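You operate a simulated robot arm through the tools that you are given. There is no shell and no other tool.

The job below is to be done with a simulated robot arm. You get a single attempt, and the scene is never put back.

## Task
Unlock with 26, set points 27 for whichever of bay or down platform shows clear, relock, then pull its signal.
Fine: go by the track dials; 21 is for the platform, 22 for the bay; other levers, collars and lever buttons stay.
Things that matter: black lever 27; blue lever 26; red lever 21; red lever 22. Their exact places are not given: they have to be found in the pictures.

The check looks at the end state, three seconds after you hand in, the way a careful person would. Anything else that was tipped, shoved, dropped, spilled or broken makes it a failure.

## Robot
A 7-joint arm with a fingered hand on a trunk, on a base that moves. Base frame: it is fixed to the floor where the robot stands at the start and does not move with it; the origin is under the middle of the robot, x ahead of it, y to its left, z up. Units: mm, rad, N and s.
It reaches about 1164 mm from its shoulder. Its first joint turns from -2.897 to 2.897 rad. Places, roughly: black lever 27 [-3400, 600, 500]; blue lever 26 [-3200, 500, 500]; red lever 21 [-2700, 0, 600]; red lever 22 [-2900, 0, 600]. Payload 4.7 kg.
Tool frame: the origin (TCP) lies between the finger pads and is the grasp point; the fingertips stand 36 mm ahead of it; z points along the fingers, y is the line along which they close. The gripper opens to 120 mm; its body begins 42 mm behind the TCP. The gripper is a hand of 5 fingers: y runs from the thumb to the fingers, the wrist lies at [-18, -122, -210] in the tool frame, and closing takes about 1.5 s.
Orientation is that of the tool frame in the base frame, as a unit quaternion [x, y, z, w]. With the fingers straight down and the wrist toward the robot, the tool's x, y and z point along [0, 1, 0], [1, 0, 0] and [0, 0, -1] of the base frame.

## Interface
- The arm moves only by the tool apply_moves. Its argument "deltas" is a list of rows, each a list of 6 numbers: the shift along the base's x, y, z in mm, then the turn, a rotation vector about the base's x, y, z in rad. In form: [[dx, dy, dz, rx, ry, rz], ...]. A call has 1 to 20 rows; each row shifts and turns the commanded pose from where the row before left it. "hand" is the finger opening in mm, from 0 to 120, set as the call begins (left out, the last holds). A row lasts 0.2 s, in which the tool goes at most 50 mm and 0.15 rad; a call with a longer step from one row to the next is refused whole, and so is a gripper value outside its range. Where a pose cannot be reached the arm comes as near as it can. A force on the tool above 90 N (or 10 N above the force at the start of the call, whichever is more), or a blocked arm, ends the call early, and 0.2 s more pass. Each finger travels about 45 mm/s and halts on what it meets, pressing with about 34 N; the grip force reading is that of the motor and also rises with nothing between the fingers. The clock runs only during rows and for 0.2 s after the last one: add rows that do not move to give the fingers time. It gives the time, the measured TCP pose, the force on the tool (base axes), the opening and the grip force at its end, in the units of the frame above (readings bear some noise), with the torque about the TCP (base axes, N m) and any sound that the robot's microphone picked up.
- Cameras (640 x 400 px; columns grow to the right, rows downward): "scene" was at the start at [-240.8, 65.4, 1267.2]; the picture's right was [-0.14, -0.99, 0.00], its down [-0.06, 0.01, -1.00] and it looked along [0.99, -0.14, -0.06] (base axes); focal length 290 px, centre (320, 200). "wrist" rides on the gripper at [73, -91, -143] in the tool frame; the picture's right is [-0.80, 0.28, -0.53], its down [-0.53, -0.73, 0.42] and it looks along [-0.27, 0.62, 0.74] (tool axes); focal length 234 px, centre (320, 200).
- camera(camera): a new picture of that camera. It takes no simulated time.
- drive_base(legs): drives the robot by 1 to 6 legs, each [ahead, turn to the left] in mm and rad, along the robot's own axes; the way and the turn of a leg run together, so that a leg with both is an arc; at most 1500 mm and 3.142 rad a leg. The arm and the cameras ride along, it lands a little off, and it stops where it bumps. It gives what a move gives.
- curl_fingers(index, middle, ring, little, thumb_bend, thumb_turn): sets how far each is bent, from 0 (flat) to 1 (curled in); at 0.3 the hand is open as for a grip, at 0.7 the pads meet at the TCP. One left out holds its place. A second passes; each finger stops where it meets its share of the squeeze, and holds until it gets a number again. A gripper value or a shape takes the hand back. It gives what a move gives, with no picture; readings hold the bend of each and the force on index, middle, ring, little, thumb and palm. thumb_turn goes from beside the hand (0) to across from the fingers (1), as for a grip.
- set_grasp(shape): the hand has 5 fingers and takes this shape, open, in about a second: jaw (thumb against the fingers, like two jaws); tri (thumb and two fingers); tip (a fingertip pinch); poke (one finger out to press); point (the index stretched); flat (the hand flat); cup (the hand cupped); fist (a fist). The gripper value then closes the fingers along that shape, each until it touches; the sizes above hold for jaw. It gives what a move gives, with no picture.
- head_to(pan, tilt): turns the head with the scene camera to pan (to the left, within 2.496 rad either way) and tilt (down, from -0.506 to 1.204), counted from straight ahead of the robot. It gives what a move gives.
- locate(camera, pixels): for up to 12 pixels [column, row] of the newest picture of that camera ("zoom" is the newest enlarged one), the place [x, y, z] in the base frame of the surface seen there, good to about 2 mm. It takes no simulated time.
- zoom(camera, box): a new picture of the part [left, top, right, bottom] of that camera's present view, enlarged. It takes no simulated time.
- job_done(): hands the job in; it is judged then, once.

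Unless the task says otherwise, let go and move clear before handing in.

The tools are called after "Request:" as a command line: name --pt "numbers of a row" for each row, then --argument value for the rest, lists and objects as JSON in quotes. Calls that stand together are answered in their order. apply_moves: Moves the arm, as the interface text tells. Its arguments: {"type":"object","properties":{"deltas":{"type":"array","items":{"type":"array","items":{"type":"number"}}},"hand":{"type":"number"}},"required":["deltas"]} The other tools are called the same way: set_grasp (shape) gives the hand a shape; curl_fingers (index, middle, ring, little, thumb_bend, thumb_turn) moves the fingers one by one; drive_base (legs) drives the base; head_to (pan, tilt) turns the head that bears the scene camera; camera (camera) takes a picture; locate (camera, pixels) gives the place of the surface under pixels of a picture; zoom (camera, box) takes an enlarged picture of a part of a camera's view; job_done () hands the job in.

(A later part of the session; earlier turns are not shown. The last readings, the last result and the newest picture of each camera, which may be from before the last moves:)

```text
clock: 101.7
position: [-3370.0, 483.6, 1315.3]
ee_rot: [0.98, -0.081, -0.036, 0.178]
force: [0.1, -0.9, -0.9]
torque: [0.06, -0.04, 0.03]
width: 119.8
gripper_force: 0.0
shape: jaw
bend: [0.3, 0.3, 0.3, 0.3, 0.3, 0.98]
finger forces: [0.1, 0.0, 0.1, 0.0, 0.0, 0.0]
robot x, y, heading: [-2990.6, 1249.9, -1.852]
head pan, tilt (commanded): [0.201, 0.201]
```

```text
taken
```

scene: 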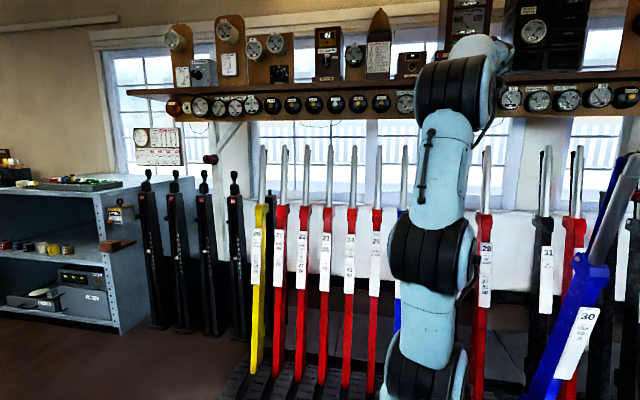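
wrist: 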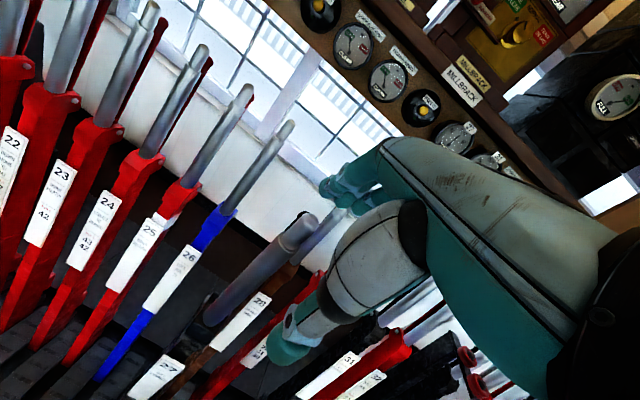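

Lever 27 stands at mid-stroke by itself (handle at wrist (290,235)). I'll close the hand into a beak, tilt it forward and lower it in front of the handle so I can push the lever home with plenty of reach.

Request:
apply_moves --pt "0 0 -10 -0.0653 0.019 0" --pt "0 0 -35 -0.0653 0.019 0" --pt "0 0 -35 -0.0653 0.019 0" --pt "0 0 -35 -0.0653 0.019 0" --pt "0 0 -35 -0.0653 0.019 0" --pt "0 0 -30 0 0 0" --pt "0 0 0 0 0 0" --pt "0 0 0 0 0 0" --hand 0

Request:
camera --camera "wrist"

Request:
camera --camera "scene"

```text
clock: 103.5
position: [-3369.3, 480.9, 1135.4]
ee_rot: [0.935, -0.076, -0.068, 0.34]
force: [0.5, -0.7, -0.5]
torque: [0.0, 0.02, 0.03]
width: 0.1
gripper_force: 34.3
shape: jaw
bend: [0.7, 0.7, 0.7, 0.7, 0.53, 1.0]
finger forces: [0.1, 0.0, 0.0, 0.0, 0.0, 0.0]
robot x, y, heading: [-2991.0, 1251.0, -1.857]
head pan, tilt (commanded): [0.201, 0.201]
```

```text
taken
```

wrist: 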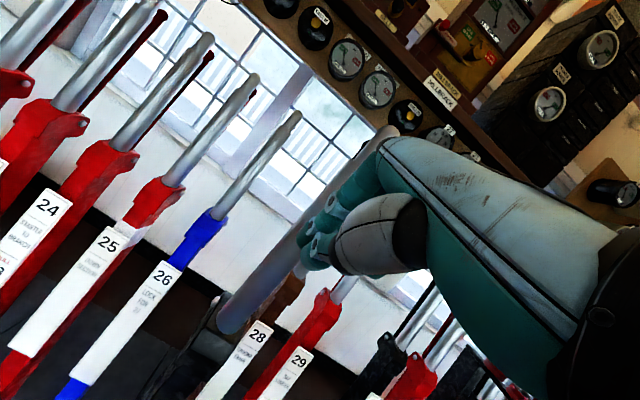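

```text
taken
```

scene: 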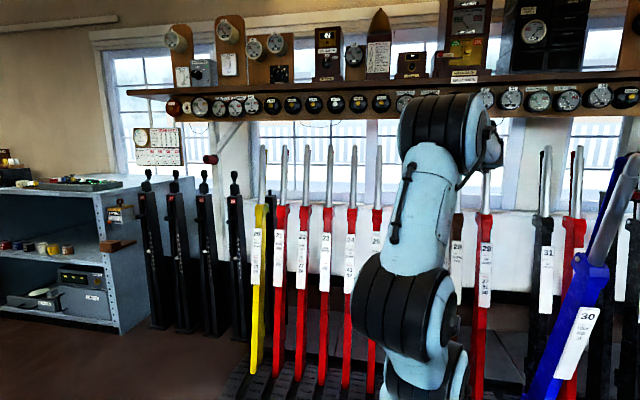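

The closed hand sits in front of handle 27. I'll push it away from me, watching the force.

Request:
apply_moves --pt "-7 -24 0 0 0 0" --pt "-7 -24 0 0 0 0" --pt "-7 -24 0 0 0 0" --pt "-7 -24 0 0 0 0" --pt "-7 -24 0 0 0 0" --pt "-7 -24 0 0 0 0" --pt "-7 -24 0 0 0 0"

Request:
camera --camera "wrist"

```text
clock: 105.1
position: [-3417.8, 314.5, 1138.8]
ee_rot: [0.935, -0.076, -0.068, 0.339]
force: [0.1, -0.6, 0.5]
torque: [0.02, -0.03, 0.0]
width: 0.1
gripper_force: 33.8
shape: jaw
bend: [0.7, 0.7, 0.7, 0.7, 0.54, 1.0]
finger forces: [0.0, 0.0, 0.1, 0.0, 0.1, 0.0]
robot x, y, heading: [-2991.0, 1248.2, -1.856]
head pan, tilt (commanded): [0.201, 0.201]
```

```text
taken
```

wrist: 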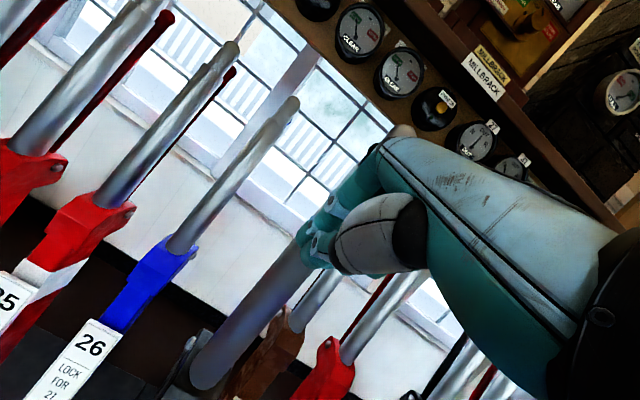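

No resistance so far and the handle stays behind the fingers, so the lever is being carried along. I'll continue pushing toward the normal position.

Request:
apply_moves --pt "-7 -24 0 0 0 0" --pt "-7 -24 0 0 0 0" --pt "-7 -24 0 0 0 0" --pt "-7 -24 0 0 0 0" --pt "-7 -24 0 0 0 0" --pt "-5.6 -19.2 0 0 0 0"

Request:
camera --camera "wrist"

Request:
camera --camera "scene"

```text
clock: 106.5
position: [-3460.2, 177.2, 1137.0]
ee_rot: [0.934, -0.078, -0.069, 0.34]
force: [-0.1, 0.5, 0.5]
torque: [0.02, 0.02, -0.01]
width: 0.0
gripper_force: 34.7
shape: jaw
bend: [0.7, 0.7, 0.7, 0.7, 0.54, 1.0]
finger forces: [0.0, 0.1, 0.1, 0.0, 0.0, 0.1]
robot x, y, heading: [-2988.3, 1249.0, -1.855]
head pan, tilt (commanded): [0.201, 0.201]
```

```text
taken
```

wrist: 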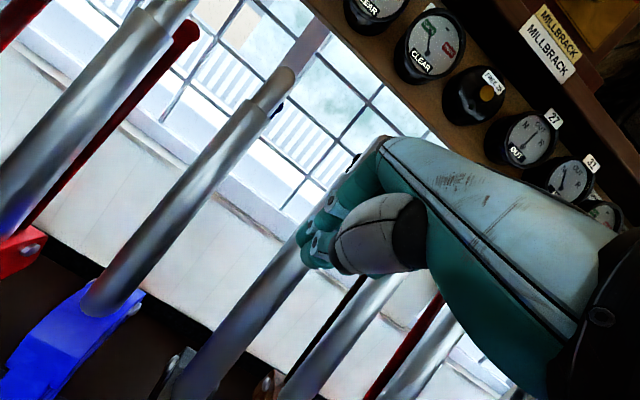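

```text
taken
```

scene: 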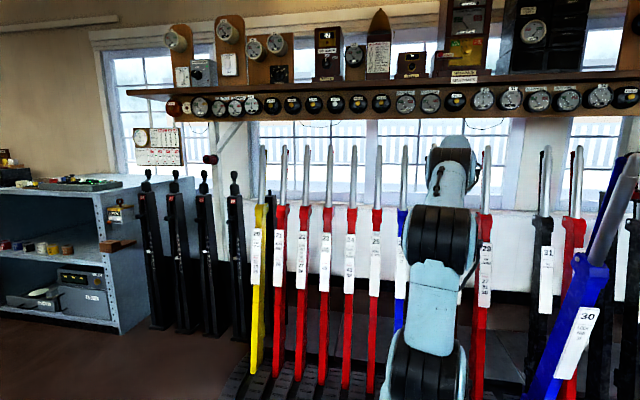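

I'm at n≈-795; the dial still shows OUT. I'll push the last ~50 mm slowly and watch for the end stop.

Request:
apply_moves --pt "-4.2 -14.4 0 0 0 0" --pt "-4.2 -14.4 0 0 0 0" --pt "-2.8 -9.6 0 0 0 0" --pt "0 0 0 0 0 0"

Request:
camera --camera "wrist"

Request:
locate --camera "wrist" --pixels '[[240, 330], [220, 360], [200, 370], [150, 230], [110, 290], [270, 90], [230, 130], [350, 330]]'

```text
clock: 107.5
position: [-3468.8, 138.8, 1135.9]
ee_rot: [0.935, -0.077, -0.069, 0.339]
force: [0.1, -1.2, -0.1]
torque: [-0.01, -0.01, -0.02]
width: 0.0
gripper_force: 34.5
shape: jaw
bend: [0.7, 0.7, 0.7, 0.7, 0.54, 1.0]
finger forces: [0.1, 0.0, 0.0, 0.0, 0.1, 0.0]
robot x, y, heading: [-2991.1, 1247.1, -1.857]
head pan, tilt (commanded): [0.201, 0.201]
```

```text
taken
```

wrist: 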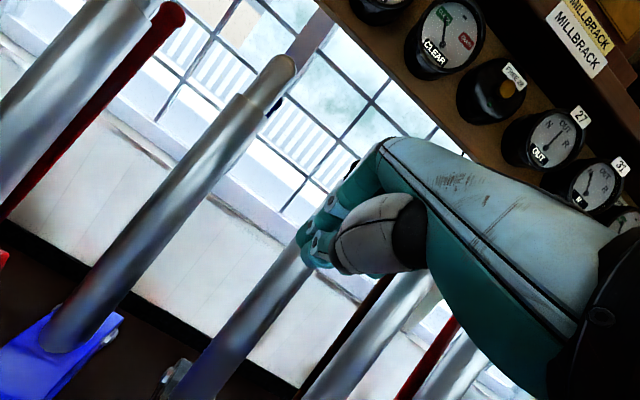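

```text
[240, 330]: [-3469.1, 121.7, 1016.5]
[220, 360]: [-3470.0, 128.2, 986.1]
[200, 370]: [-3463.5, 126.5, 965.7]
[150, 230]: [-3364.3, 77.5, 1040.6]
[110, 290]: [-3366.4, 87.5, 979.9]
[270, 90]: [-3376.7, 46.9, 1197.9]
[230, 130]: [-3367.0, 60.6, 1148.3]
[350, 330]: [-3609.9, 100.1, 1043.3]
```

Lever 27's front is about 13 mm short of the normal line. I'll push the remaining distance in 5 mm steps and watch for the stop.

Request:
apply_moves --pt "-1.4 -4.8 0 0 0 0" --pt "-1.4 -4.8 0 0 0 0" --pt "-1.4 -4.8 0 0 0 0" --pt "-1.4 -4.8 0 0 0 0" --pt "0 0 0 0 0 0"

Request:
camera --camera "wrist"

```text
clock: 108.7
position: [-3473.4, 121.1, 1141.0]
ee_rot: [0.935, -0.075, -0.067, 0.341]
force: [23.5, 53.9, 2.6]
torque: [0.86, -0.56, 0.12]
width: 0.0
gripper_force: 34.2
shape: jaw
bend: [0.7, 0.7, 0.7, 0.7, 0.54, 1.0]
finger forces: [0.1, 20.0, 0.0, 0.0, 0.0, 0.0]
robot x, y, heading: [-2987.4, 1248.3, -1.854]
head pan, tilt (commanded): [0.201, 0.201]
```

```text
taken
```

wrist: 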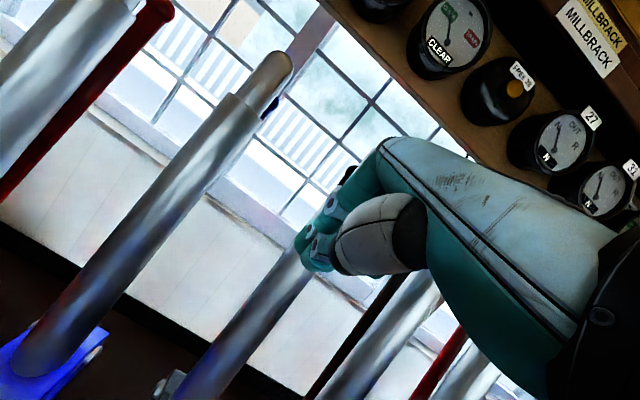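

The 27 dial now reads N and the force rose to ~58 N at the end stop, so points 27 are at normal. I'll back the hand off and check that lever 27 stays put.

Request:
apply_moves --pt "2.8 9.6 0 0 0 0" --pt "7 24 0 0 0 0" --pt "7 24 0 0 0 0" --pt "7 24 0 0 0 0" --pt "7 24 0 0 0 0" --pt "7 24 0 0 0 0"

Request:
camera --camera "wrist"

Request:
locate --camera "wrist" --pixels '[[240, 330], [280, 260], [200, 240], [250, 170], [140, 240], [180, 170]]'

```text
clock: 110.1
position: [-3436.3, 248.4, 1136.1]
ee_rot: [0.935, -0.077, -0.069, 0.339]
force: [0.0, -0.3, -0.8]
torque: [-0.03, 0.02, 0.02]
width: 0.0
gripper_force: 34.2
shape: jaw
bend: [0.7, 0.7, 0.7, 0.7, 0.54, 1.0]
finger forces: [0.0, 0.0, 0.0, 0.2, 0.0, 0.0]
robot x, y, heading: [-2989.1, 1244.1, -1.861]
head pan, tilt (commanded): [0.201, 0.201]
```

```text
taken
```

wrist: 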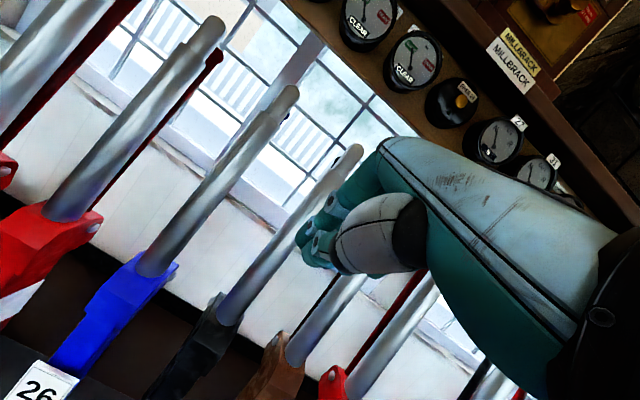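

```text
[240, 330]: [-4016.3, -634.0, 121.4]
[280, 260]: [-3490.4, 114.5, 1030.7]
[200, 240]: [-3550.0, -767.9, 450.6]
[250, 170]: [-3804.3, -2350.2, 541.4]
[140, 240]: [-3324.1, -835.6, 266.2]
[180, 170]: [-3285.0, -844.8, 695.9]
```

Dial 27 reads N and lever 27 stands in line with its neighbours. Next I retract, raise the hand, open it, and shift sideways to line up with lever 26.

Request:
apply_moves --pt "7 24 0 0 0 0" --pt "7 24 0 0 0 0" --pt "7 24 0 0 0 0" --pt "7 24 0 0 0 0" --pt "0 0 37 0.0576 -0.0167 0" --pt "0 0 37 0.0576 -0.0167 0" --pt "0 0 37 0.0576 -0.0167 0" --pt "0 0 37 0.0576 -0.0167 0" --pt "0 0 37 0.0576 -0.0167 0" --pt "38 -11 0 0 0 0" --pt "38 -11 0 0 0 0" --pt "38 -11 0 0 0 0" --hand 0

Request:
apply_moves --pt "0 0 0 0 0 0" --pt "0 0 0 0 0 0" --pt "0 0 0 0 0 0" --pt "0 0 0 0 0 0" --pt "0 0 0 0 0 0" --pt "0 0 0 0 0 0" --hand 120

Request:
camera --camera "wrist"

Request:
camera --camera "scene"

```text
clock: 112.7
position: [-3296.9, 310.5, 1322.5]
ee_rot: [0.976, -0.081, -0.039, 0.198]
force: [-0.6, 0.3, -0.5]
torque: [0.02, -0.02, 0.01]
width: 0.0
gripper_force: 33.5
shape: jaw
bend: [0.7, 0.7, 0.7, 0.7, 0.54, 1.0]
finger forces: [0.1, 0.1, 0.1, 0.0, 0.0, 0.0]
robot x, y, heading: [-2988.7, 1247.1, -1.854]
head pan, tilt (commanded): [0.201, 0.201]
```

```text
clock: 114.1
position: [-3296.4, 310.7, 1321.2]
ee_rot: [0.976, -0.08, -0.039, 0.199]
force: [0.9, -0.1, 0.3]
torque: [-0.02, -0.02, -0.03]
width: 119.4
gripper_force: 0.1
shape: jaw
bend: [0.3, 0.3, 0.3, 0.3, 0.3, 0.98]
finger forces: [0.0, 0.1, 0.1, 0.0, 0.0, 0.1]
robot x, y, heading: [-2989.8, 1247.8, -1.851]
head pan, tilt (commanded): [0.201, 0.201]
```

```text
taken
```

wrist: 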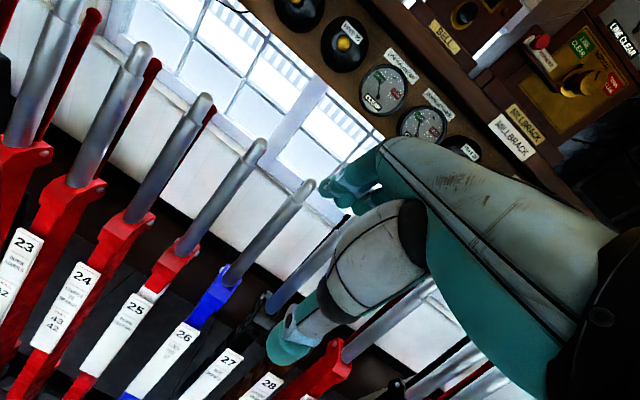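

```text
taken
```

scene: 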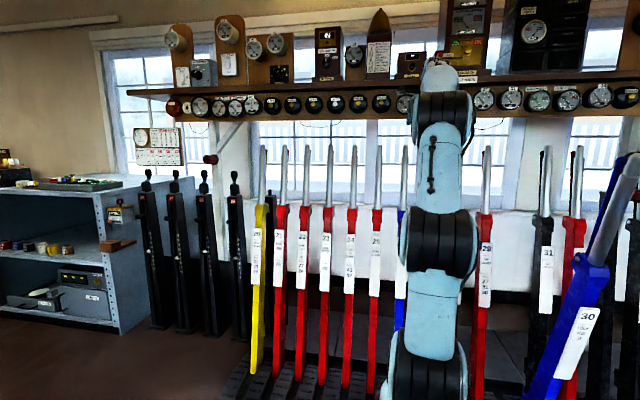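

All levers 20–29 stand in line. I'll locate handle 26's top precisely before moving the base in.

Request:
zoom --camera "wrist" --box '[180, 120, 380, 320]'

Request:
locate --camera "wrist" --pixels '[[303, 190], [299, 193], [290, 206], [270, 232], [240, 268], [250, 152], [235, 172], [200, 220], [206, 105], [340, 225], [310, 258]]'

```text
2.00 times, centred on (280, 220) of wrist
```

zoom: 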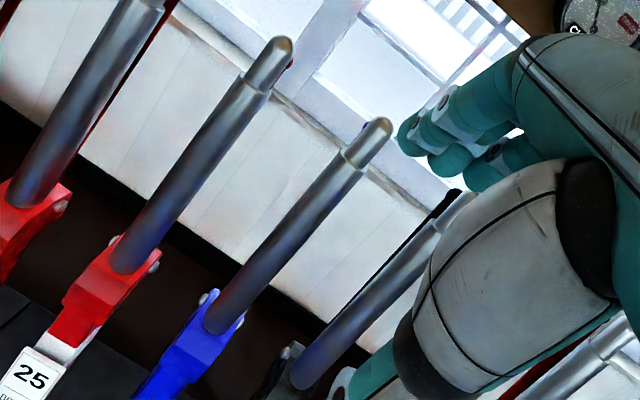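

```text
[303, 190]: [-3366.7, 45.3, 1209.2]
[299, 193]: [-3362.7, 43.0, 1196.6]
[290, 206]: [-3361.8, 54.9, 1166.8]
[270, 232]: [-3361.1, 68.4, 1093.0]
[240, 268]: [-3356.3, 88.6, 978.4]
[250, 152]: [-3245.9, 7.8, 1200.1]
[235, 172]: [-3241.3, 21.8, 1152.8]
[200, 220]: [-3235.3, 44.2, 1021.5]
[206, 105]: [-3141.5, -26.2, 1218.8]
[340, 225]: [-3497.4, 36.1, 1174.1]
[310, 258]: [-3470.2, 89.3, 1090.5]
```

Handle 26 is at s≈3246 (front n≈-885 at z 1167), same line as 25. The hand at z≈1320 clears the tops by ~40 mm, so I'll drive the base forward about 244 mm.

Request:
drive_base --legs '[[244, 0]]'

Request:
camera --camera "wrist"

Request:
camera --camera "scene"

```text
clock: 115.9
position: [-3368.8, 77.1, 1322.3]
ee_rot: [0.976, -0.081, -0.039, 0.199]
force: [0.1, -1.2, 0.2]
torque: [-0.01, 0.0, -0.03]
width: 119.5
gripper_force: 0.0
shape: jaw
bend: [0.3, 0.3, 0.3, 0.3, 0.3, 0.98]
finger forces: [0.0, 0.0, 0.0, 0.1, 0.1, 0.0]
robot x, y, heading: [-3056.8, 1011.2, -1.856]
head pan, tilt (commanded): [0.201, 0.201]
```

```text
taken
```

wrist: 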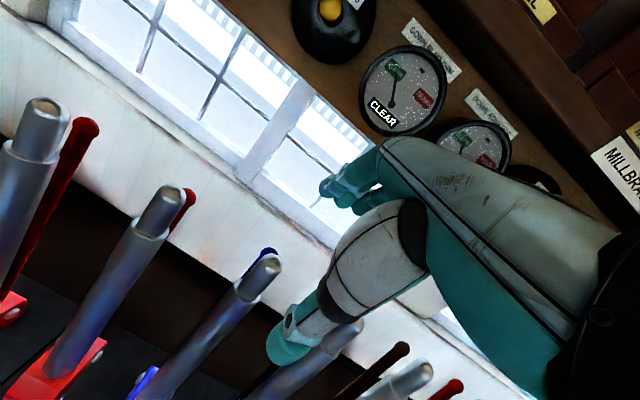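

```text
taken
```

scene: 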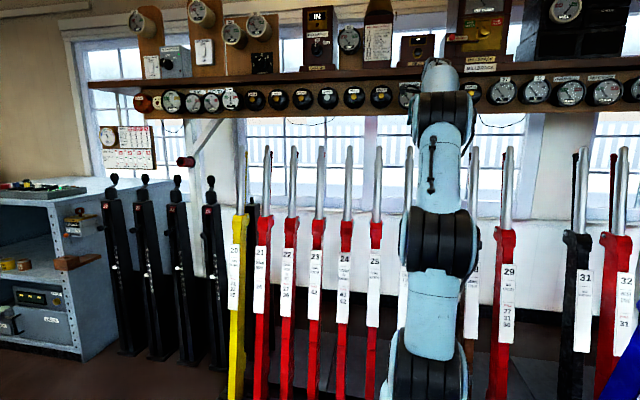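

The hand is just in front of and above handle 26 (wrist 262,270, blue rod behind it). I'll move it over the handle and take another look.

Request:
apply_moves --pt "-6 -35.7 -12 0 0 0" --pt "-6 -35.7 -12 0 0 0" --pt "0 0 0 0 0 0"

Request:
camera --camera "wrist"

Request:
zoom --camera "scene" --box '[340, 60, 480, 200]'

```text
clock: 116.7
position: [-3380.0, 4.7, 1294.6]
ee_rot: [0.976, -0.082, -0.039, 0.199]
force: [0.2, -0.4, -0.7]
torque: [0.02, 0.0, 0.03]
width: 119.6
gripper_force: 0.2
shape: jaw
bend: [0.3, 0.3, 0.3, 0.3, 0.3, 0.98]
finger forces: [0.1, 0.1, 0.1, 0.0, 0.1, 0.0]
robot x, y, heading: [-3060.4, 1013.4, -1.856]
head pan, tilt (commanded): [0.201, 0.201]
```

```text
taken
```

wrist: 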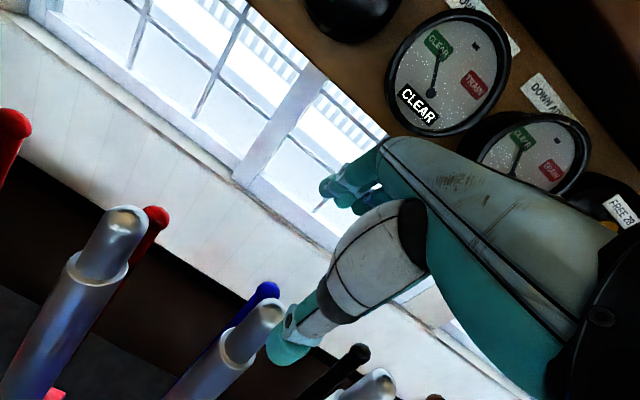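

```text
2.86 times, centred on (410, 130) of scene
```

zoom: 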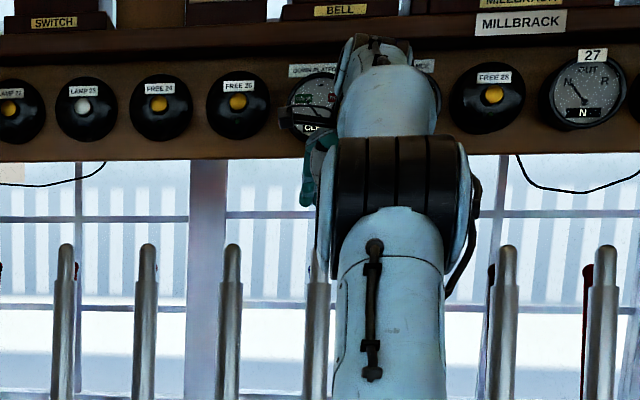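

Handle 26's dome would meet the thumb if I went straight down with this tilt, so I'll shift back 44 mm and descend along the tool axis to centre the handle in the opening.

Request:
apply_moves --pt "12.3 42.2 0 0 0 0" --pt "-4 -13.8 -34 0 0 0" --pt "-4 -13.8 -30 0 0 0" --pt "0 0 0 0 0 0"

Request:
camera --camera "wrist"

Request:
zoom --camera "scene" --box '[340, 60, 480, 200]'

```text
clock: 117.7
position: [-3376.3, 18.4, 1233.1]
ee_rot: [0.976, -0.082, -0.04, 0.198]
force: [-1.0, 0.8, -1.1]
torque: [-0.01, -0.02, 0.05]
width: 119.9
gripper_force: 0.2
shape: jaw
bend: [0.3, 0.3, 0.3, 0.3, 0.3, 0.98]
finger forces: [0.0, 0.0, 0.0, 0.0, 0.0, 0.0]
robot x, y, heading: [-3057.7, 1015.9, -1.861]
head pan, tilt (commanded): [0.201, 0.201]
```

```text
taken
```

wrist: 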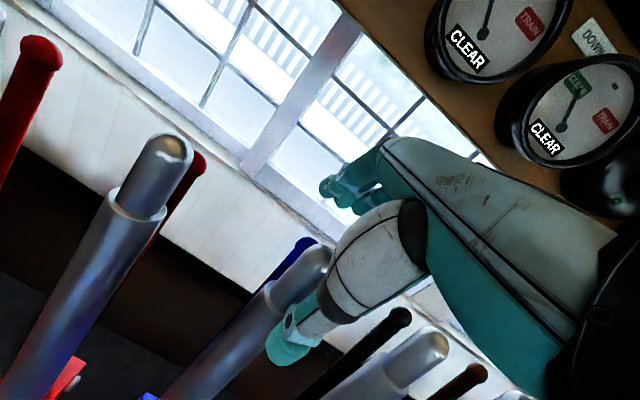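

```text
2.86 times, centred on (410, 130) of scene
```

zoom: 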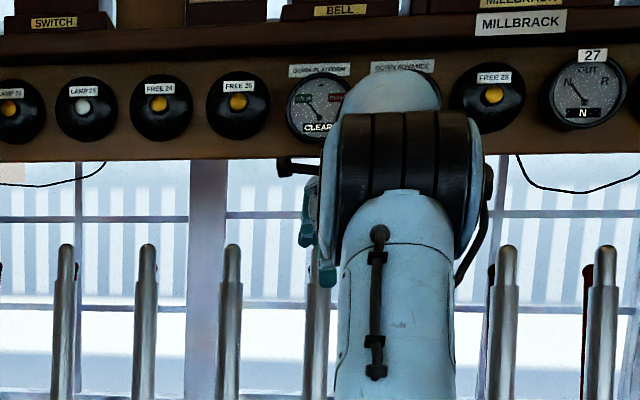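

The handle is now centred between thumb (285,350) and fingers (345,185), blue rod inside. I'll descend the last ~43 mm while easing the tilt.

Request:
apply_moves --pt "0.5 1.8 -14.3 0.08 -0.0233 0" --pt "0.5 1.8 -14.3 0.08 -0.0233 0" --pt "0.5 1.8 -14.3 0.08 -0.0233 0" --pt "0 0 0 0 0 0"

Request:
zoom --camera "wrist" --box '[200, 160, 440, 380]'

Request:
camera --camera "wrist"

```text
clock: 118.7
position: [-3376.7, 24.6, 1190.1]
ee_rot: [0.993, -0.083, -0.015, 0.077]
force: [0.8, -0.5, 0.4]
torque: [0.01, -0.02, 0.02]
width: 119.9
gripper_force: 0.0
shape: jaw
bend: [0.3, 0.3, 0.3, 0.3, 0.3, 0.98]
finger forces: [0.0, 0.1, 0.0, 0.0, 0.0, 0.1]
robot x, y, heading: [-3060.2, 1014.1, -1.859]
head pan, tilt (commanded): [0.201, 0.201]
```

```text
1.82 times, centred on (320, 270) of wrist
```

zoom: 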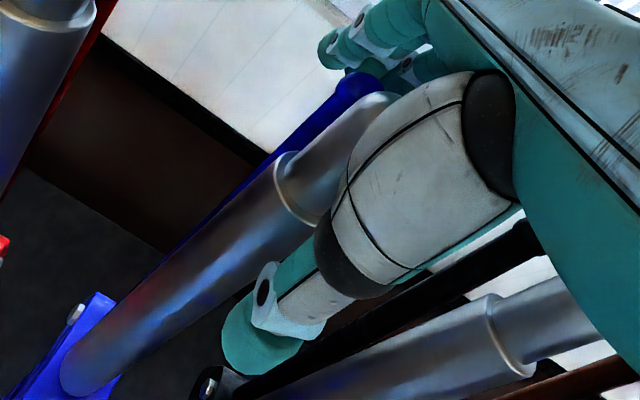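

```text
taken
```

wrist: 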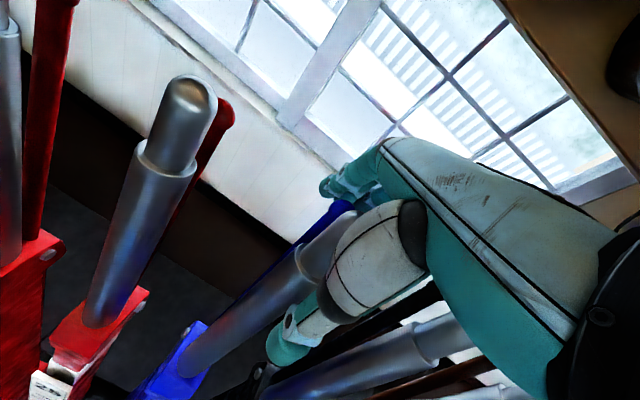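

Handle and blue rod are both inside the grip, matching the earlier good grasp. Closing now.

Request:
apply_moves --pt "0 0 0 0 0 0" --pt "0 0 0 0 0 0" --pt "0 0 0 0 0 0" --pt "0 0 0 0 0 0" --pt "0 0 0 0 0 0" --pt "0 0 0 0 0 0" --pt "0 0 0 0 0 0" --pt "0 0 0 0 0 0" --pt "0 0 0 0 0 0" --pt "0 0 0 0 0 0" --hand 0

Request:
zoom --camera "wrist" --box '[200, 160, 440, 380]'

```text
clock: 120.9
position: [-3375.0, 25.9, 1191.2]
ee_rot: [0.993, -0.084, -0.015, 0.078]
force: [6.4, 22.2, -3.8]
torque: [0.69, -0.2, 0.03]
width: 52.0
gripper_force: 33.9
shape: jaw
bend: [0.75, 0.57, 0.54, 0.5, 0.67, 1.0]
finger forces: [9.1, 2.7, 0.1, 0.0, 34.0, 0.0]
robot x, y, heading: [-3056.7, 1016.1, -1.858]
head pan, tilt (commanded): [0.201, 0.201]
```

```text
1.82 times, centred on (320, 270) of wrist
```

zoom: 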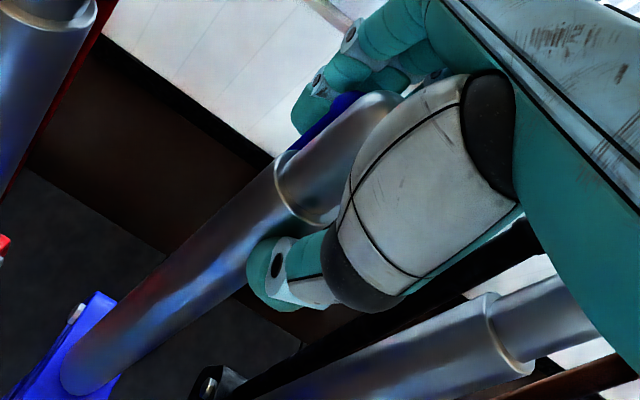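

The grip holds both (thumb 34 N, index 9 N, middle 3 N). I'll start pulling 26 gently along the arc.

Request:
apply_moves --pt "2.8 9.6 1.9 -0.005 0.0015 0" --pt "4.2 14.4 2.8 -0.007 0.002 0" --pt "5.6 19.2 3.6 -0.007 0.002 0" --pt "6.8 23.5 4.3 -0.007 0.002 0"

Request:
camera --camera "wrist"

```text
clock: 121.9
position: [-3357.9, 90.9, 1202.1]
ee_rot: [0.992, -0.084, -0.018, 0.089]
force: [-11.7, -3.0, -14.1]
torque: [0.13, 0.31, -0.25]
width: 46.8
gripper_force: 33.8
shape: jaw
bend: [0.74, 0.51, 0.54, 0.5, 0.73, 1.0]
finger forces: [19.7, 11.8, 0.0, 0.0, 23.8, 0.0]
robot x, y, heading: [-3060.5, 1016.7, -1.858]
head pan, tilt (commanded): [0.201, 0.201]
```

```text
taken
```

wrist: 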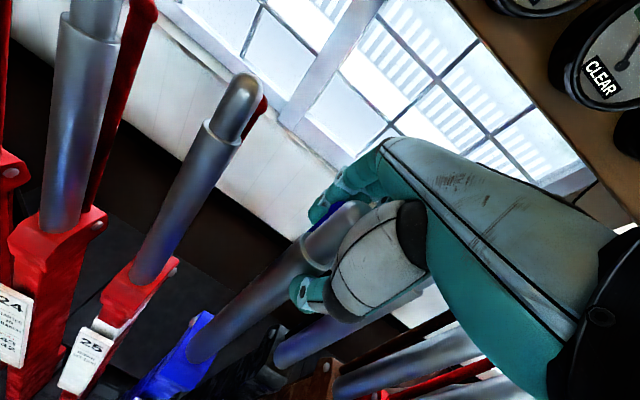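

Lever 26 follows (moved ~67 mm, low force). I'll continue the pull to mid-stroke.

Request:
apply_moves --pt "6.8 23.5 3.4 -0.007 0.002 0" --pt "6.8 23.5 3.1 -0.007 0.002 0" --pt "6.8 23.5 2.9 -0.007 0.002 0" --pt "6.8 23.5 2.4 -0.007 0.002 0" --pt "6.8 23.5 2.1 -0.007 0.002 0" --pt "6.8 23.5 1.7 -0.007 0.002 0" --pt "6.8 23.5 1.4 -0.007 0.002 0" --pt "6.8 23.5 0.9 -0.007 0.002 0" --pt "6.8 23.5 0.7 -0.007 0.002 0" --pt "6.8 23.5 0.3 -0.007 0.002 0"

Request:
camera --camera "wrist"

Request:
camera --camera "scene"

```text
clock: 124.1
position: [-3288.9, 327.6, 1220.3]
ee_rot: [0.988, -0.084, -0.025, 0.125]
force: [-13.1, 2.5, -13.8]
torque: [0.17, 0.28, -0.3]
width: 45.6
gripper_force: 33.7
shape: jaw
bend: [0.74, 0.52, 0.54, 0.5, 0.73, 1.0]
finger forces: [17.1, 9.9, 0.0, 0.1, 26.2, 0.0]
robot x, y, heading: [-3057.2, 1012.6, -1.862]
head pan, tilt (commanded): [0.201, 0.201]
```

```text
taken
```

wrist: 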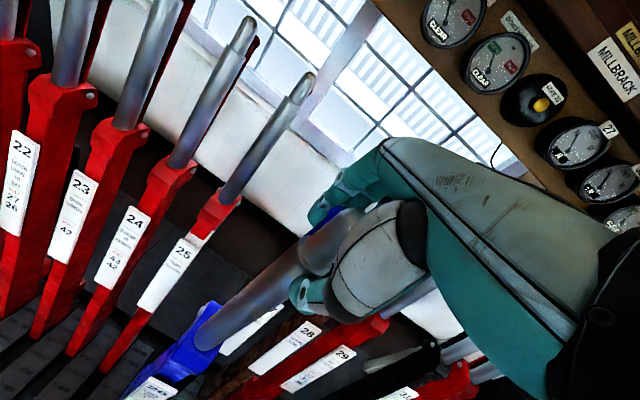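

```text
taken
```

scene: 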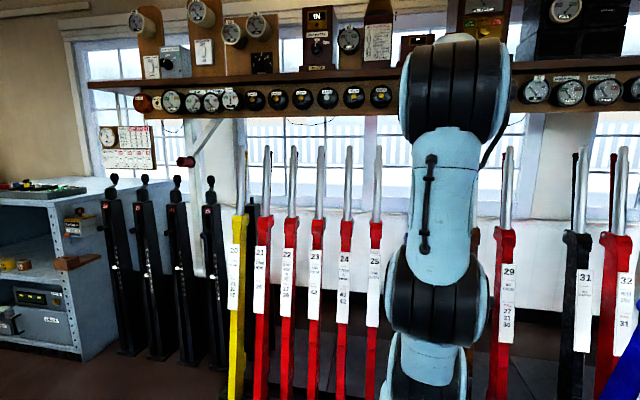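

Lever 26 is at mid-stroke and points dial 27 still reads N. Holding the grip, I'll now drive the base back in short steps so the lever follows, correcting height in between.

Request:
drive_base --legs '[[-80, 0]]'

Request:
camera --camera "wrist"

```text
clock: 125.2
position: [-3263.8, 404.5, 1220.2]
ee_rot: [0.988, -0.083, -0.024, 0.125]
force: [-16.3, -0.8, -19.0]
torque: [0.05, 0.33, -0.3]
width: 44.8
gripper_force: 34.1
shape: jaw
bend: [0.74, 0.53, 0.54, 0.5, 0.72, 1.0]
finger forces: [17.5, 9.7, 0.0, 0.1, 24.2, 0.0]
robot x, y, heading: [-3038.1, 1093.2, -1.849]
head pan, tilt (commanded): [0.201, 0.201]
```

```text
taken
```

wrist: 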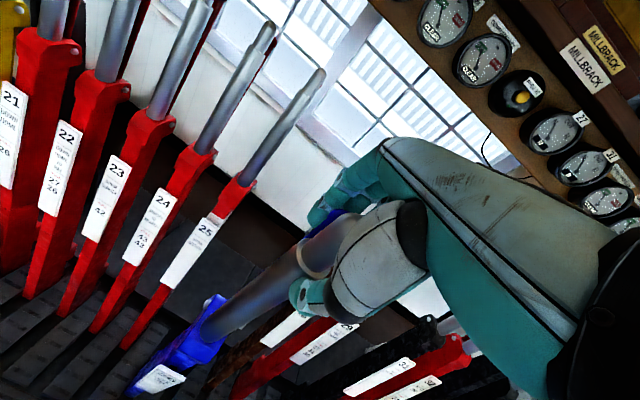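

The lever follows the base nicely. I'll lower slightly and repeat.

Request:
apply_moves --pt "0 0 -4 -0.02 0.006 0"

Request:
drive_base --legs '[[-80, 0]]'

Request:
apply_moves --pt "0 0 -7 -0.02 0.006 0"

Request:
drive_base --legs '[[-80, 0]]'

Request:
camera --camera "wrist"

Request:
camera --camera "scene"

```text
clock: 125.5
position: [-3265.1, 406.1, 1218.7]
ee_rot: [0.987, -0.084, -0.027, 0.138]
force: [-8.5, 4.4, 8.5]
torque: [0.31, 0.16, -0.26]
width: 46.8
gripper_force: 33.8
shape: jaw
bend: [0.74, 0.52, 0.54, 0.5, 0.72, 1.0]
finger forces: [18.4, 10.4, 0.0, 0.0, 30.2, 0.0]
robot x, y, heading: [-3037.7, 1092.3, -1.854]
head pan, tilt (commanded): [0.201, 0.201]
```

```text
clock: 126.6
position: [-3243.4, 480.3, 1214.4]
ee_rot: [0.987, -0.082, -0.025, 0.133]
force: [-16.4, 2.6, -21.0]
torque: [-0.07, 0.3, -0.33]
width: 45.5
gripper_force: 34.4
shape: jaw
bend: [0.74, 0.53, 0.54, 0.5, 0.72, 1.0]
finger forces: [16.3, 8.7, 0.0, 0.0, 25.4, 0.0]
robot x, y, heading: [-3016.0, 1168.8, -1.855]
head pan, tilt (commanded): [0.201, 0.201]
```

```text
clock: 127.0
position: [-3242.6, 482.8, 1211.7]
ee_rot: [0.985, -0.082, -0.029, 0.148]
force: [-7.7, 5.9, 18.1]
torque: [0.11, 0.2, -0.19]
width: 47.8
gripper_force: 34.2
shape: jaw
bend: [0.74, 0.52, 0.54, 0.5, 0.72, 1.0]
finger forces: [18.4, 10.7, 0.0, 0.1, 31.4, 0.0]
robot x, y, heading: [-3015.4, 1169.8, -1.849]
head pan, tilt (commanded): [0.201, 0.201]
```

```text
clock: 128.1
position: [-3221.1, 558.2, 1203.5]
ee_rot: [0.986, -0.082, -0.027, 0.14]
force: [-13.3, 2.3, -22.7]
torque: [-0.14, 0.26, -0.24]
width: 45.2
gripper_force: 33.8
shape: jaw
bend: [0.74, 0.54, 0.54, 0.5, 0.71, 1.0]
finger forces: [15.3, 7.3, 0.0, 0.1, 26.4, 0.0]
robot x, y, heading: [-2989.8, 1249.3, -1.852]
head pan, tilt (commanded): [0.201, 0.201]
```

```text
taken
```

wrist: 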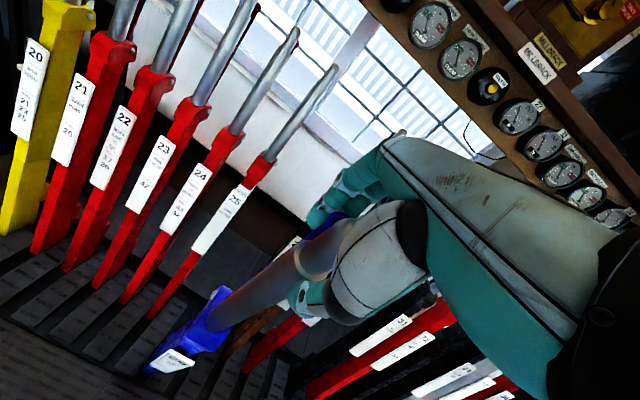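

```text
taken
```

scene: 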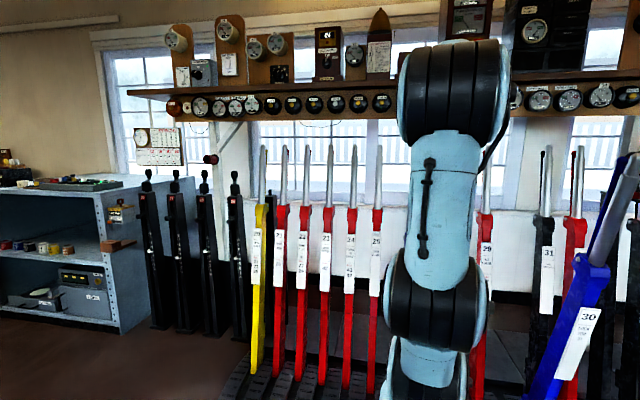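

Lever 26 is within ~75 mm of its pulled position. One more small base step, then I'll finish with the arm while watching the force.

Request:
apply_moves --pt "0 0 -7 -0.02 0.006 0"

Request:
drive_base --legs '[[-40, 0]]'

Request:
apply_moves --pt "2.8 9.6 -4 -0.007 0.002 0" --pt "2.8 9.6 -2 -0.007 0.002 0"

```text
clock: 128.5
position: [-3220.4, 560.2, 1201.7]
ee_rot: [0.984, -0.082, -0.031, 0.155]
force: [-5.8, 8.0, 21.4]
torque: [0.0, 0.16, -0.17]
width: 48.0
gripper_force: 34.1
shape: jaw
bend: [0.74, 0.52, 0.54, 0.5, 0.72, 1.0]
finger forces: [18.4, 10.4, 0.0, 0.1, 30.6, 0.0]
robot x, y, heading: [-2991.3, 1247.8, -1.852]
head pan, tilt (commanded): [0.201, 0.201]
```

```text
clock: 129.3
position: [-3210.6, 598.4, 1196.2]
ee_rot: [0.985, -0.082, -0.029, 0.149]
force: [-8.1, 5.8, 1.1]
torque: [-0.13, 0.19, -0.16]
width: 47.3
gripper_force: 34.4
shape: jaw
bend: [0.75, 0.53, 0.54, 0.5, 0.72, 1.0]
finger forces: [16.2, 8.6, 0.0, 0.0, 29.1, 0.0]
robot x, y, heading: [-2980.8, 1285.7, -1.854]
head pan, tilt (commanded): [0.201, 0.201]
```

```text
clock: 129.9
position: [-3203.7, 618.7, 1190.9]
ee_rot: [0.983, -0.083, -0.032, 0.158]
force: [-7.1, 7.8, 11.5]
torque: [-0.08, 0.24, -0.17]
width: 47.2
gripper_force: 34.2
shape: jaw
bend: [0.75, 0.53, 0.54, 0.5, 0.72, 1.0]
finger forces: [16.6, 9.4, 0.0, 0.0, 29.6, 0.1]
robot x, y, heading: [-2975.4, 1284.7, -1.85]
head pan, tilt (commanded): [0.201, 0.201]
```

About 12 mm short of the original pulled place. I'll pull the last bit in small steps.

Request:
apply_moves --pt "1.4 4.8 -1 0 0 0" --pt "1.4 4.8 -1 0 0 0" --pt "1.4 4.8 -1 0 0 0" --pt "0 0 0 0 0 0"

```text
clock: 130.9
position: [-3199.7, 632.6, 1186.5]
ee_rot: [0.984, -0.082, -0.03, 0.158]
force: [-11.8, 9.1, 18.3]
torque: [-0.25, 0.31, -0.23]
width: 47.2
gripper_force: 34.3
shape: jaw
bend: [0.75, 0.53, 0.54, 0.5, 0.72, 1.0]
finger forces: [17.5, 10.3, 0.0, 0.0, 30.0, 0.0]
robot x, y, heading: [-2982.0, 1285.0, -1.855]
head pan, tilt (commanded): [0.201, 0.201]
```

No end-stop force yet; I'll keep pulling in small steps until it firms up.

Request:
apply_moves --pt "1.4 4.8 0 0 0 0" --pt "1.4 4.8 0 0 0 0" --pt "1.4 4.8 0 0 0 0" --pt "0 0 0 0 0 0"

Request:
camera --camera "wrist"

```text
clock: 131.9
position: [-3195.4, 645.1, 1186.0]
ee_rot: [0.984, -0.082, -0.03, 0.156]
force: [-17.3, -10.4, 4.2]
torque: [-0.92, 0.46, -0.26]
width: 47.1
gripper_force: 34.0
shape: jaw
bend: [0.74, 0.51, 0.54, 0.5, 0.72, 1.0]
finger forces: [21.0, 13.3, 0.0, 0.0, 20.4, 0.0]
robot x, y, heading: [-2981.0, 1288.1, -1.851]
head pan, tilt (commanded): [0.201, 0.201]
```

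```text
taken
```

wrist: 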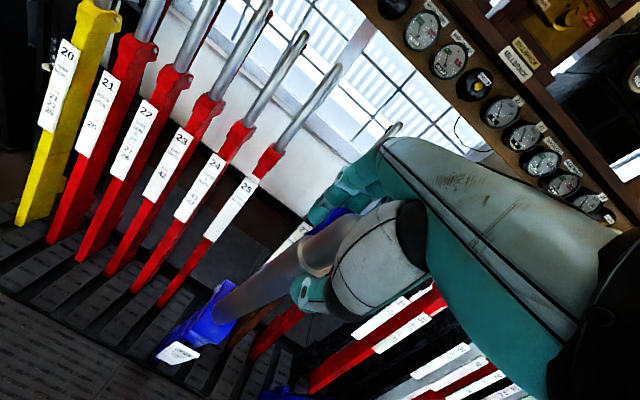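

The force reversed to about -15 N along the pull, so the stop is being met. A couple more small steps to seat it firmly.

Request:
apply_moves --pt "1.4 4.8 0 0 0 0" --pt "1.4 4.8 0 0 0 0" --pt "0 0 0 0 0 0"

```text
clock: 132.8
position: [-3193.4, 653.5, 1185.9]
ee_rot: [0.984, -0.082, -0.03, 0.156]
force: [-22.3, -28.5, 1.3]
torque: [-0.93, 0.55, -0.38]
width: 49.7
gripper_force: 34.0
shape: jaw
bend: [0.73, 0.47, 0.54, 0.5, 0.76, 1.0]
finger forces: [25.2, 18.8, 0.0, 0.0, 14.4, 0.0]
robot x, y, heading: [-2984.1, 1287.3, -1.852]
head pan, tilt (commanded): [0.201, 0.201]
```

Pull force is now ~35 N against the stop, so 26 is fully over. I'll open the hand to let the catch drop, then lift clear.

Request:
apply_moves --pt "0 0 0 0 0 0" --pt "0 0 0 0 0 0" --pt "0 0 0 0 0 0" --pt "0 0 0 0 0 0" --pt "0 0 0 0 0 0" --pt "0 0 0 0 0 0" --pt "0 0 0 0 0 0" --pt "0 0 0 0 0 0" --hand 120

Request:
zoom --camera "wrist" --box '[200, 160, 440, 380]'

```text
clock: 134.6
position: [-3191.4, 655.5, 1186.9]
ee_rot: [0.984, -0.082, -0.031, 0.157]
force: [3.7, -0.7, 0.2]
torque: [0.0, 0.08, 0.15]
width: 119.6
gripper_force: 0.1
shape: jaw
bend: [0.3, 0.3, 0.3, 0.3, 0.3, 0.98]
finger forces: [2.7, 0.0, 0.0, 0.1, 0.1, 0.0]
robot x, y, heading: [-2982.3, 1291.2, -1.856]
head pan, tilt (commanded): [0.201, 0.201]
```

```text
1.82 times, centred on (320, 270) of wrist
```

zoom: 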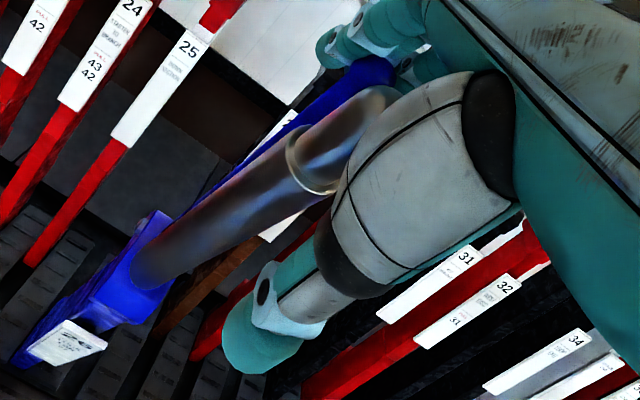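

The index still brushes the rod (2.7 N) because the hand sits ~25 mm toward me. I'll shift the hand back to centre on the handle, then lift along the lever.

Request:
apply_moves --pt "-2.8 -9.6 0 0 0 0" --pt "-2.8 -9.6 0 0 0 0" --pt "0 0 0 0 0 0"

Request:
apply_moves --pt "1.5 5.2 25 0 0 0" --pt "1.5 5.2 30 0 0 0" --pt "1.5 5.2 30 0 0 0" --pt "1.5 5.2 30 0 0 0" --pt "0 0 0 0 0 0"

Request:
camera --camera "wrist"

Request:
camera --camera "scene"

```text
clock: 135.3
position: [-3197.1, 634.0, 1186.9]
ee_rot: [0.984, -0.082, -0.031, 0.157]
force: [0.2, 0.0, 1.4]
torque: [-0.03, 0.0, 0.0]
width: 119.6
gripper_force: 0.0
shape: jaw
bend: [0.3, 0.3, 0.3, 0.3, 0.3, 0.98]
finger forces: [0.1, 0.0, 0.1, 0.0, 0.0, 0.0]
robot x, y, heading: [-2983.2, 1287.1, -1.855]
head pan, tilt (commanded): [0.201, 0.201]
```

```text
clock: 136.6
position: [-3193.4, 656.6, 1302.7]
ee_rot: [0.984, -0.082, -0.031, 0.156]
force: [1.1, 0.1, -0.1]
torque: [-0.04, -0.03, 0.0]
width: 119.6
gripper_force: 0.1
shape: jaw
bend: [0.3, 0.3, 0.3, 0.3, 0.3, 0.98]
finger forces: [0.0, 0.1, 0.0, 0.0, 0.0, 0.0]
robot x, y, heading: [-2979.2, 1281.1, -1.854]
head pan, tilt (commanded): [0.201, 0.201]
```

```text
taken
```

wrist: 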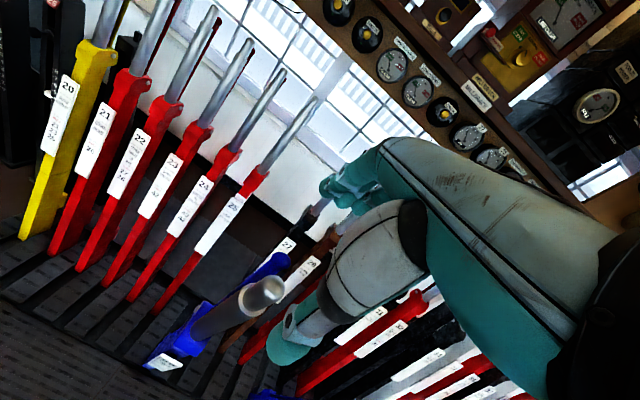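

```text
taken
```

scene: 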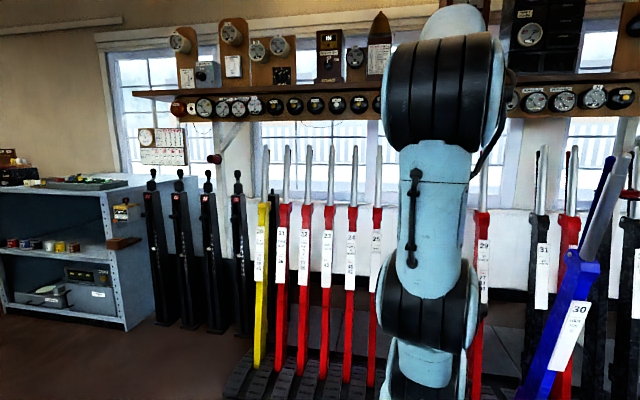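

Lever 26 now stands pulled (handle dome at wrist (262,290)). I'll measure it against its original pulled position and check its catch rod.

Request:
zoom --camera "wrist" --box '[130, 200, 370, 380]'

Request:
locate --camera "wrist" --pixels '[[268, 290], [240, 310], [220, 322], [200, 335], [275, 265], [185, 350], [165, 362], [330, 170], [310, 215], [285, 250]]'

```text
2.22 times, centred on (250, 290) of wrist
```

zoom: 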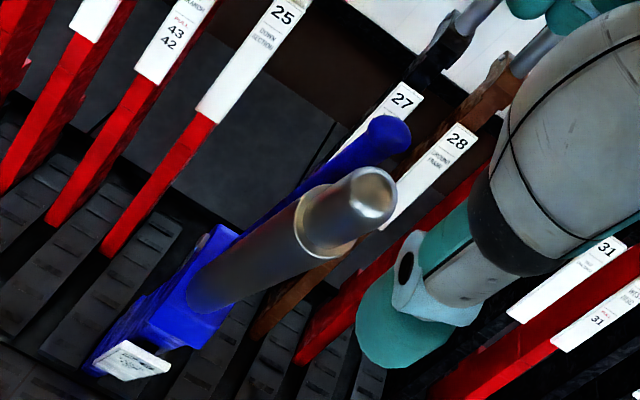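

```text
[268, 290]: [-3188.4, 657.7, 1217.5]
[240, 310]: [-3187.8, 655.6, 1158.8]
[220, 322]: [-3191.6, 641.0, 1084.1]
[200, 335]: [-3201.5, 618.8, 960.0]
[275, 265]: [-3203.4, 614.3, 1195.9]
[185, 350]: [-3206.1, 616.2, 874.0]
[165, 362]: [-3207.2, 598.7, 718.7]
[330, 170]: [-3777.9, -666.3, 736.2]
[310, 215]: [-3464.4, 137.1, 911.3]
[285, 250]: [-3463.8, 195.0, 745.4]
```

Lever 26 matches its original pulled line to within ~1 mm with its catch rod out, and 27's plate is on the normal line. Now I'll check the obstacles left of lever 21 (pillars and cabinet) before moving the base there.

Request:
locate --camera "scene" --pixels '[[238, 260], [238, 185], [207, 270], [178, 280], [152, 180], [150, 290], [120, 300], [125, 210], [125, 240], [127, 330], [258, 240], [281, 240]]'

Request:
zoom --camera "scene" --box '[120, 80, 300, 300]'

```text
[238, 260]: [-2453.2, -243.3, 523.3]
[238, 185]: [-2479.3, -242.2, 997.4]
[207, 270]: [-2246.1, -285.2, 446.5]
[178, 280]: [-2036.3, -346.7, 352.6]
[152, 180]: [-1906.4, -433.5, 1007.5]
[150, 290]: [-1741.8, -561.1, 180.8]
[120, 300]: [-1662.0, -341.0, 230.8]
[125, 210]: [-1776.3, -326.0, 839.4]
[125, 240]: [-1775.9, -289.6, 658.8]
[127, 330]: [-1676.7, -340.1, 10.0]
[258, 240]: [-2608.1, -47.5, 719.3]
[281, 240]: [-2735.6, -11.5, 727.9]
```

```text
1.82 times, centred on (210, 190) of scene
```

zoom: 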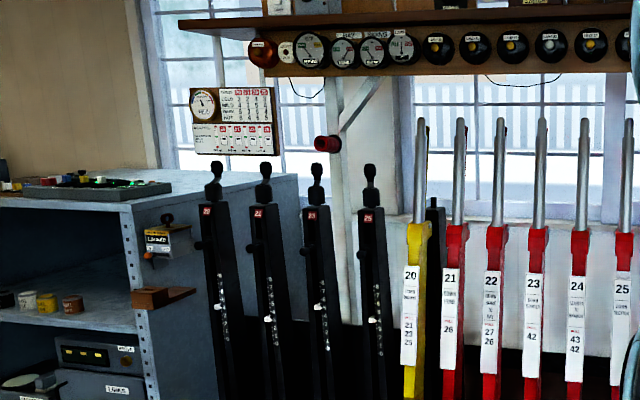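

Pillars and cabinet lie at n<-790, so they don't interfere. Lever 21 is at s≈2622. I'll back off, drive along the aisle and square up opposite lever 21.

Request:
drive_base --legs '[[-200, 0], [0, 1.571], [622, 0], [0, -1.571]]'

Request:
camera --camera "scene"

Request:
camera --camera "wrist"

```text
clock: 149.0
position: [-2538.5, 688.1, 1301.7]
ee_rot: [0.984, -0.082, -0.031, 0.157]
force: [0.3, 0.6, 0.9]
torque: [-0.01, 0.03, 0.02]
width: 119.7
gripper_force: 0.1
shape: jaw
bend: [0.3, 0.3, 0.3, 0.3, 0.3, 0.98]
finger forces: [0.0, 0.1, 0.1, 0.0, 0.0, 0.0]
robot x, y, heading: [-2329.7, 1319.4, -1.85]
head pan, tilt (commanded): [0.201, 0.201]
```

```text
taken
```

scene: 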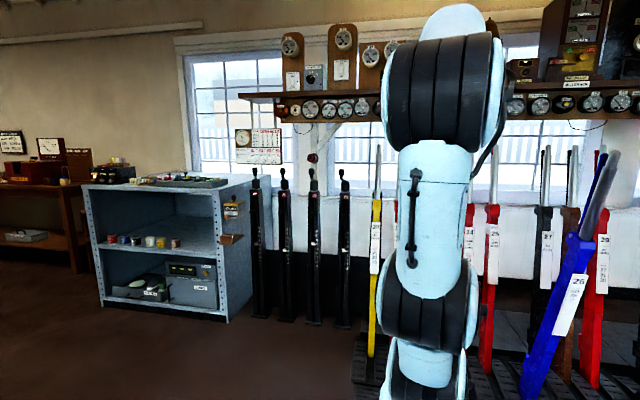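

```text
taken
```

wrist: 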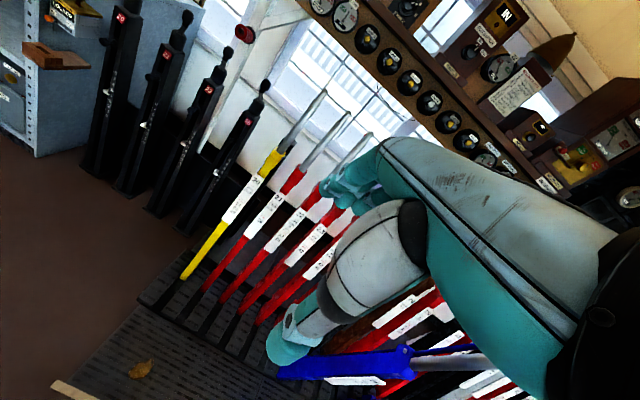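

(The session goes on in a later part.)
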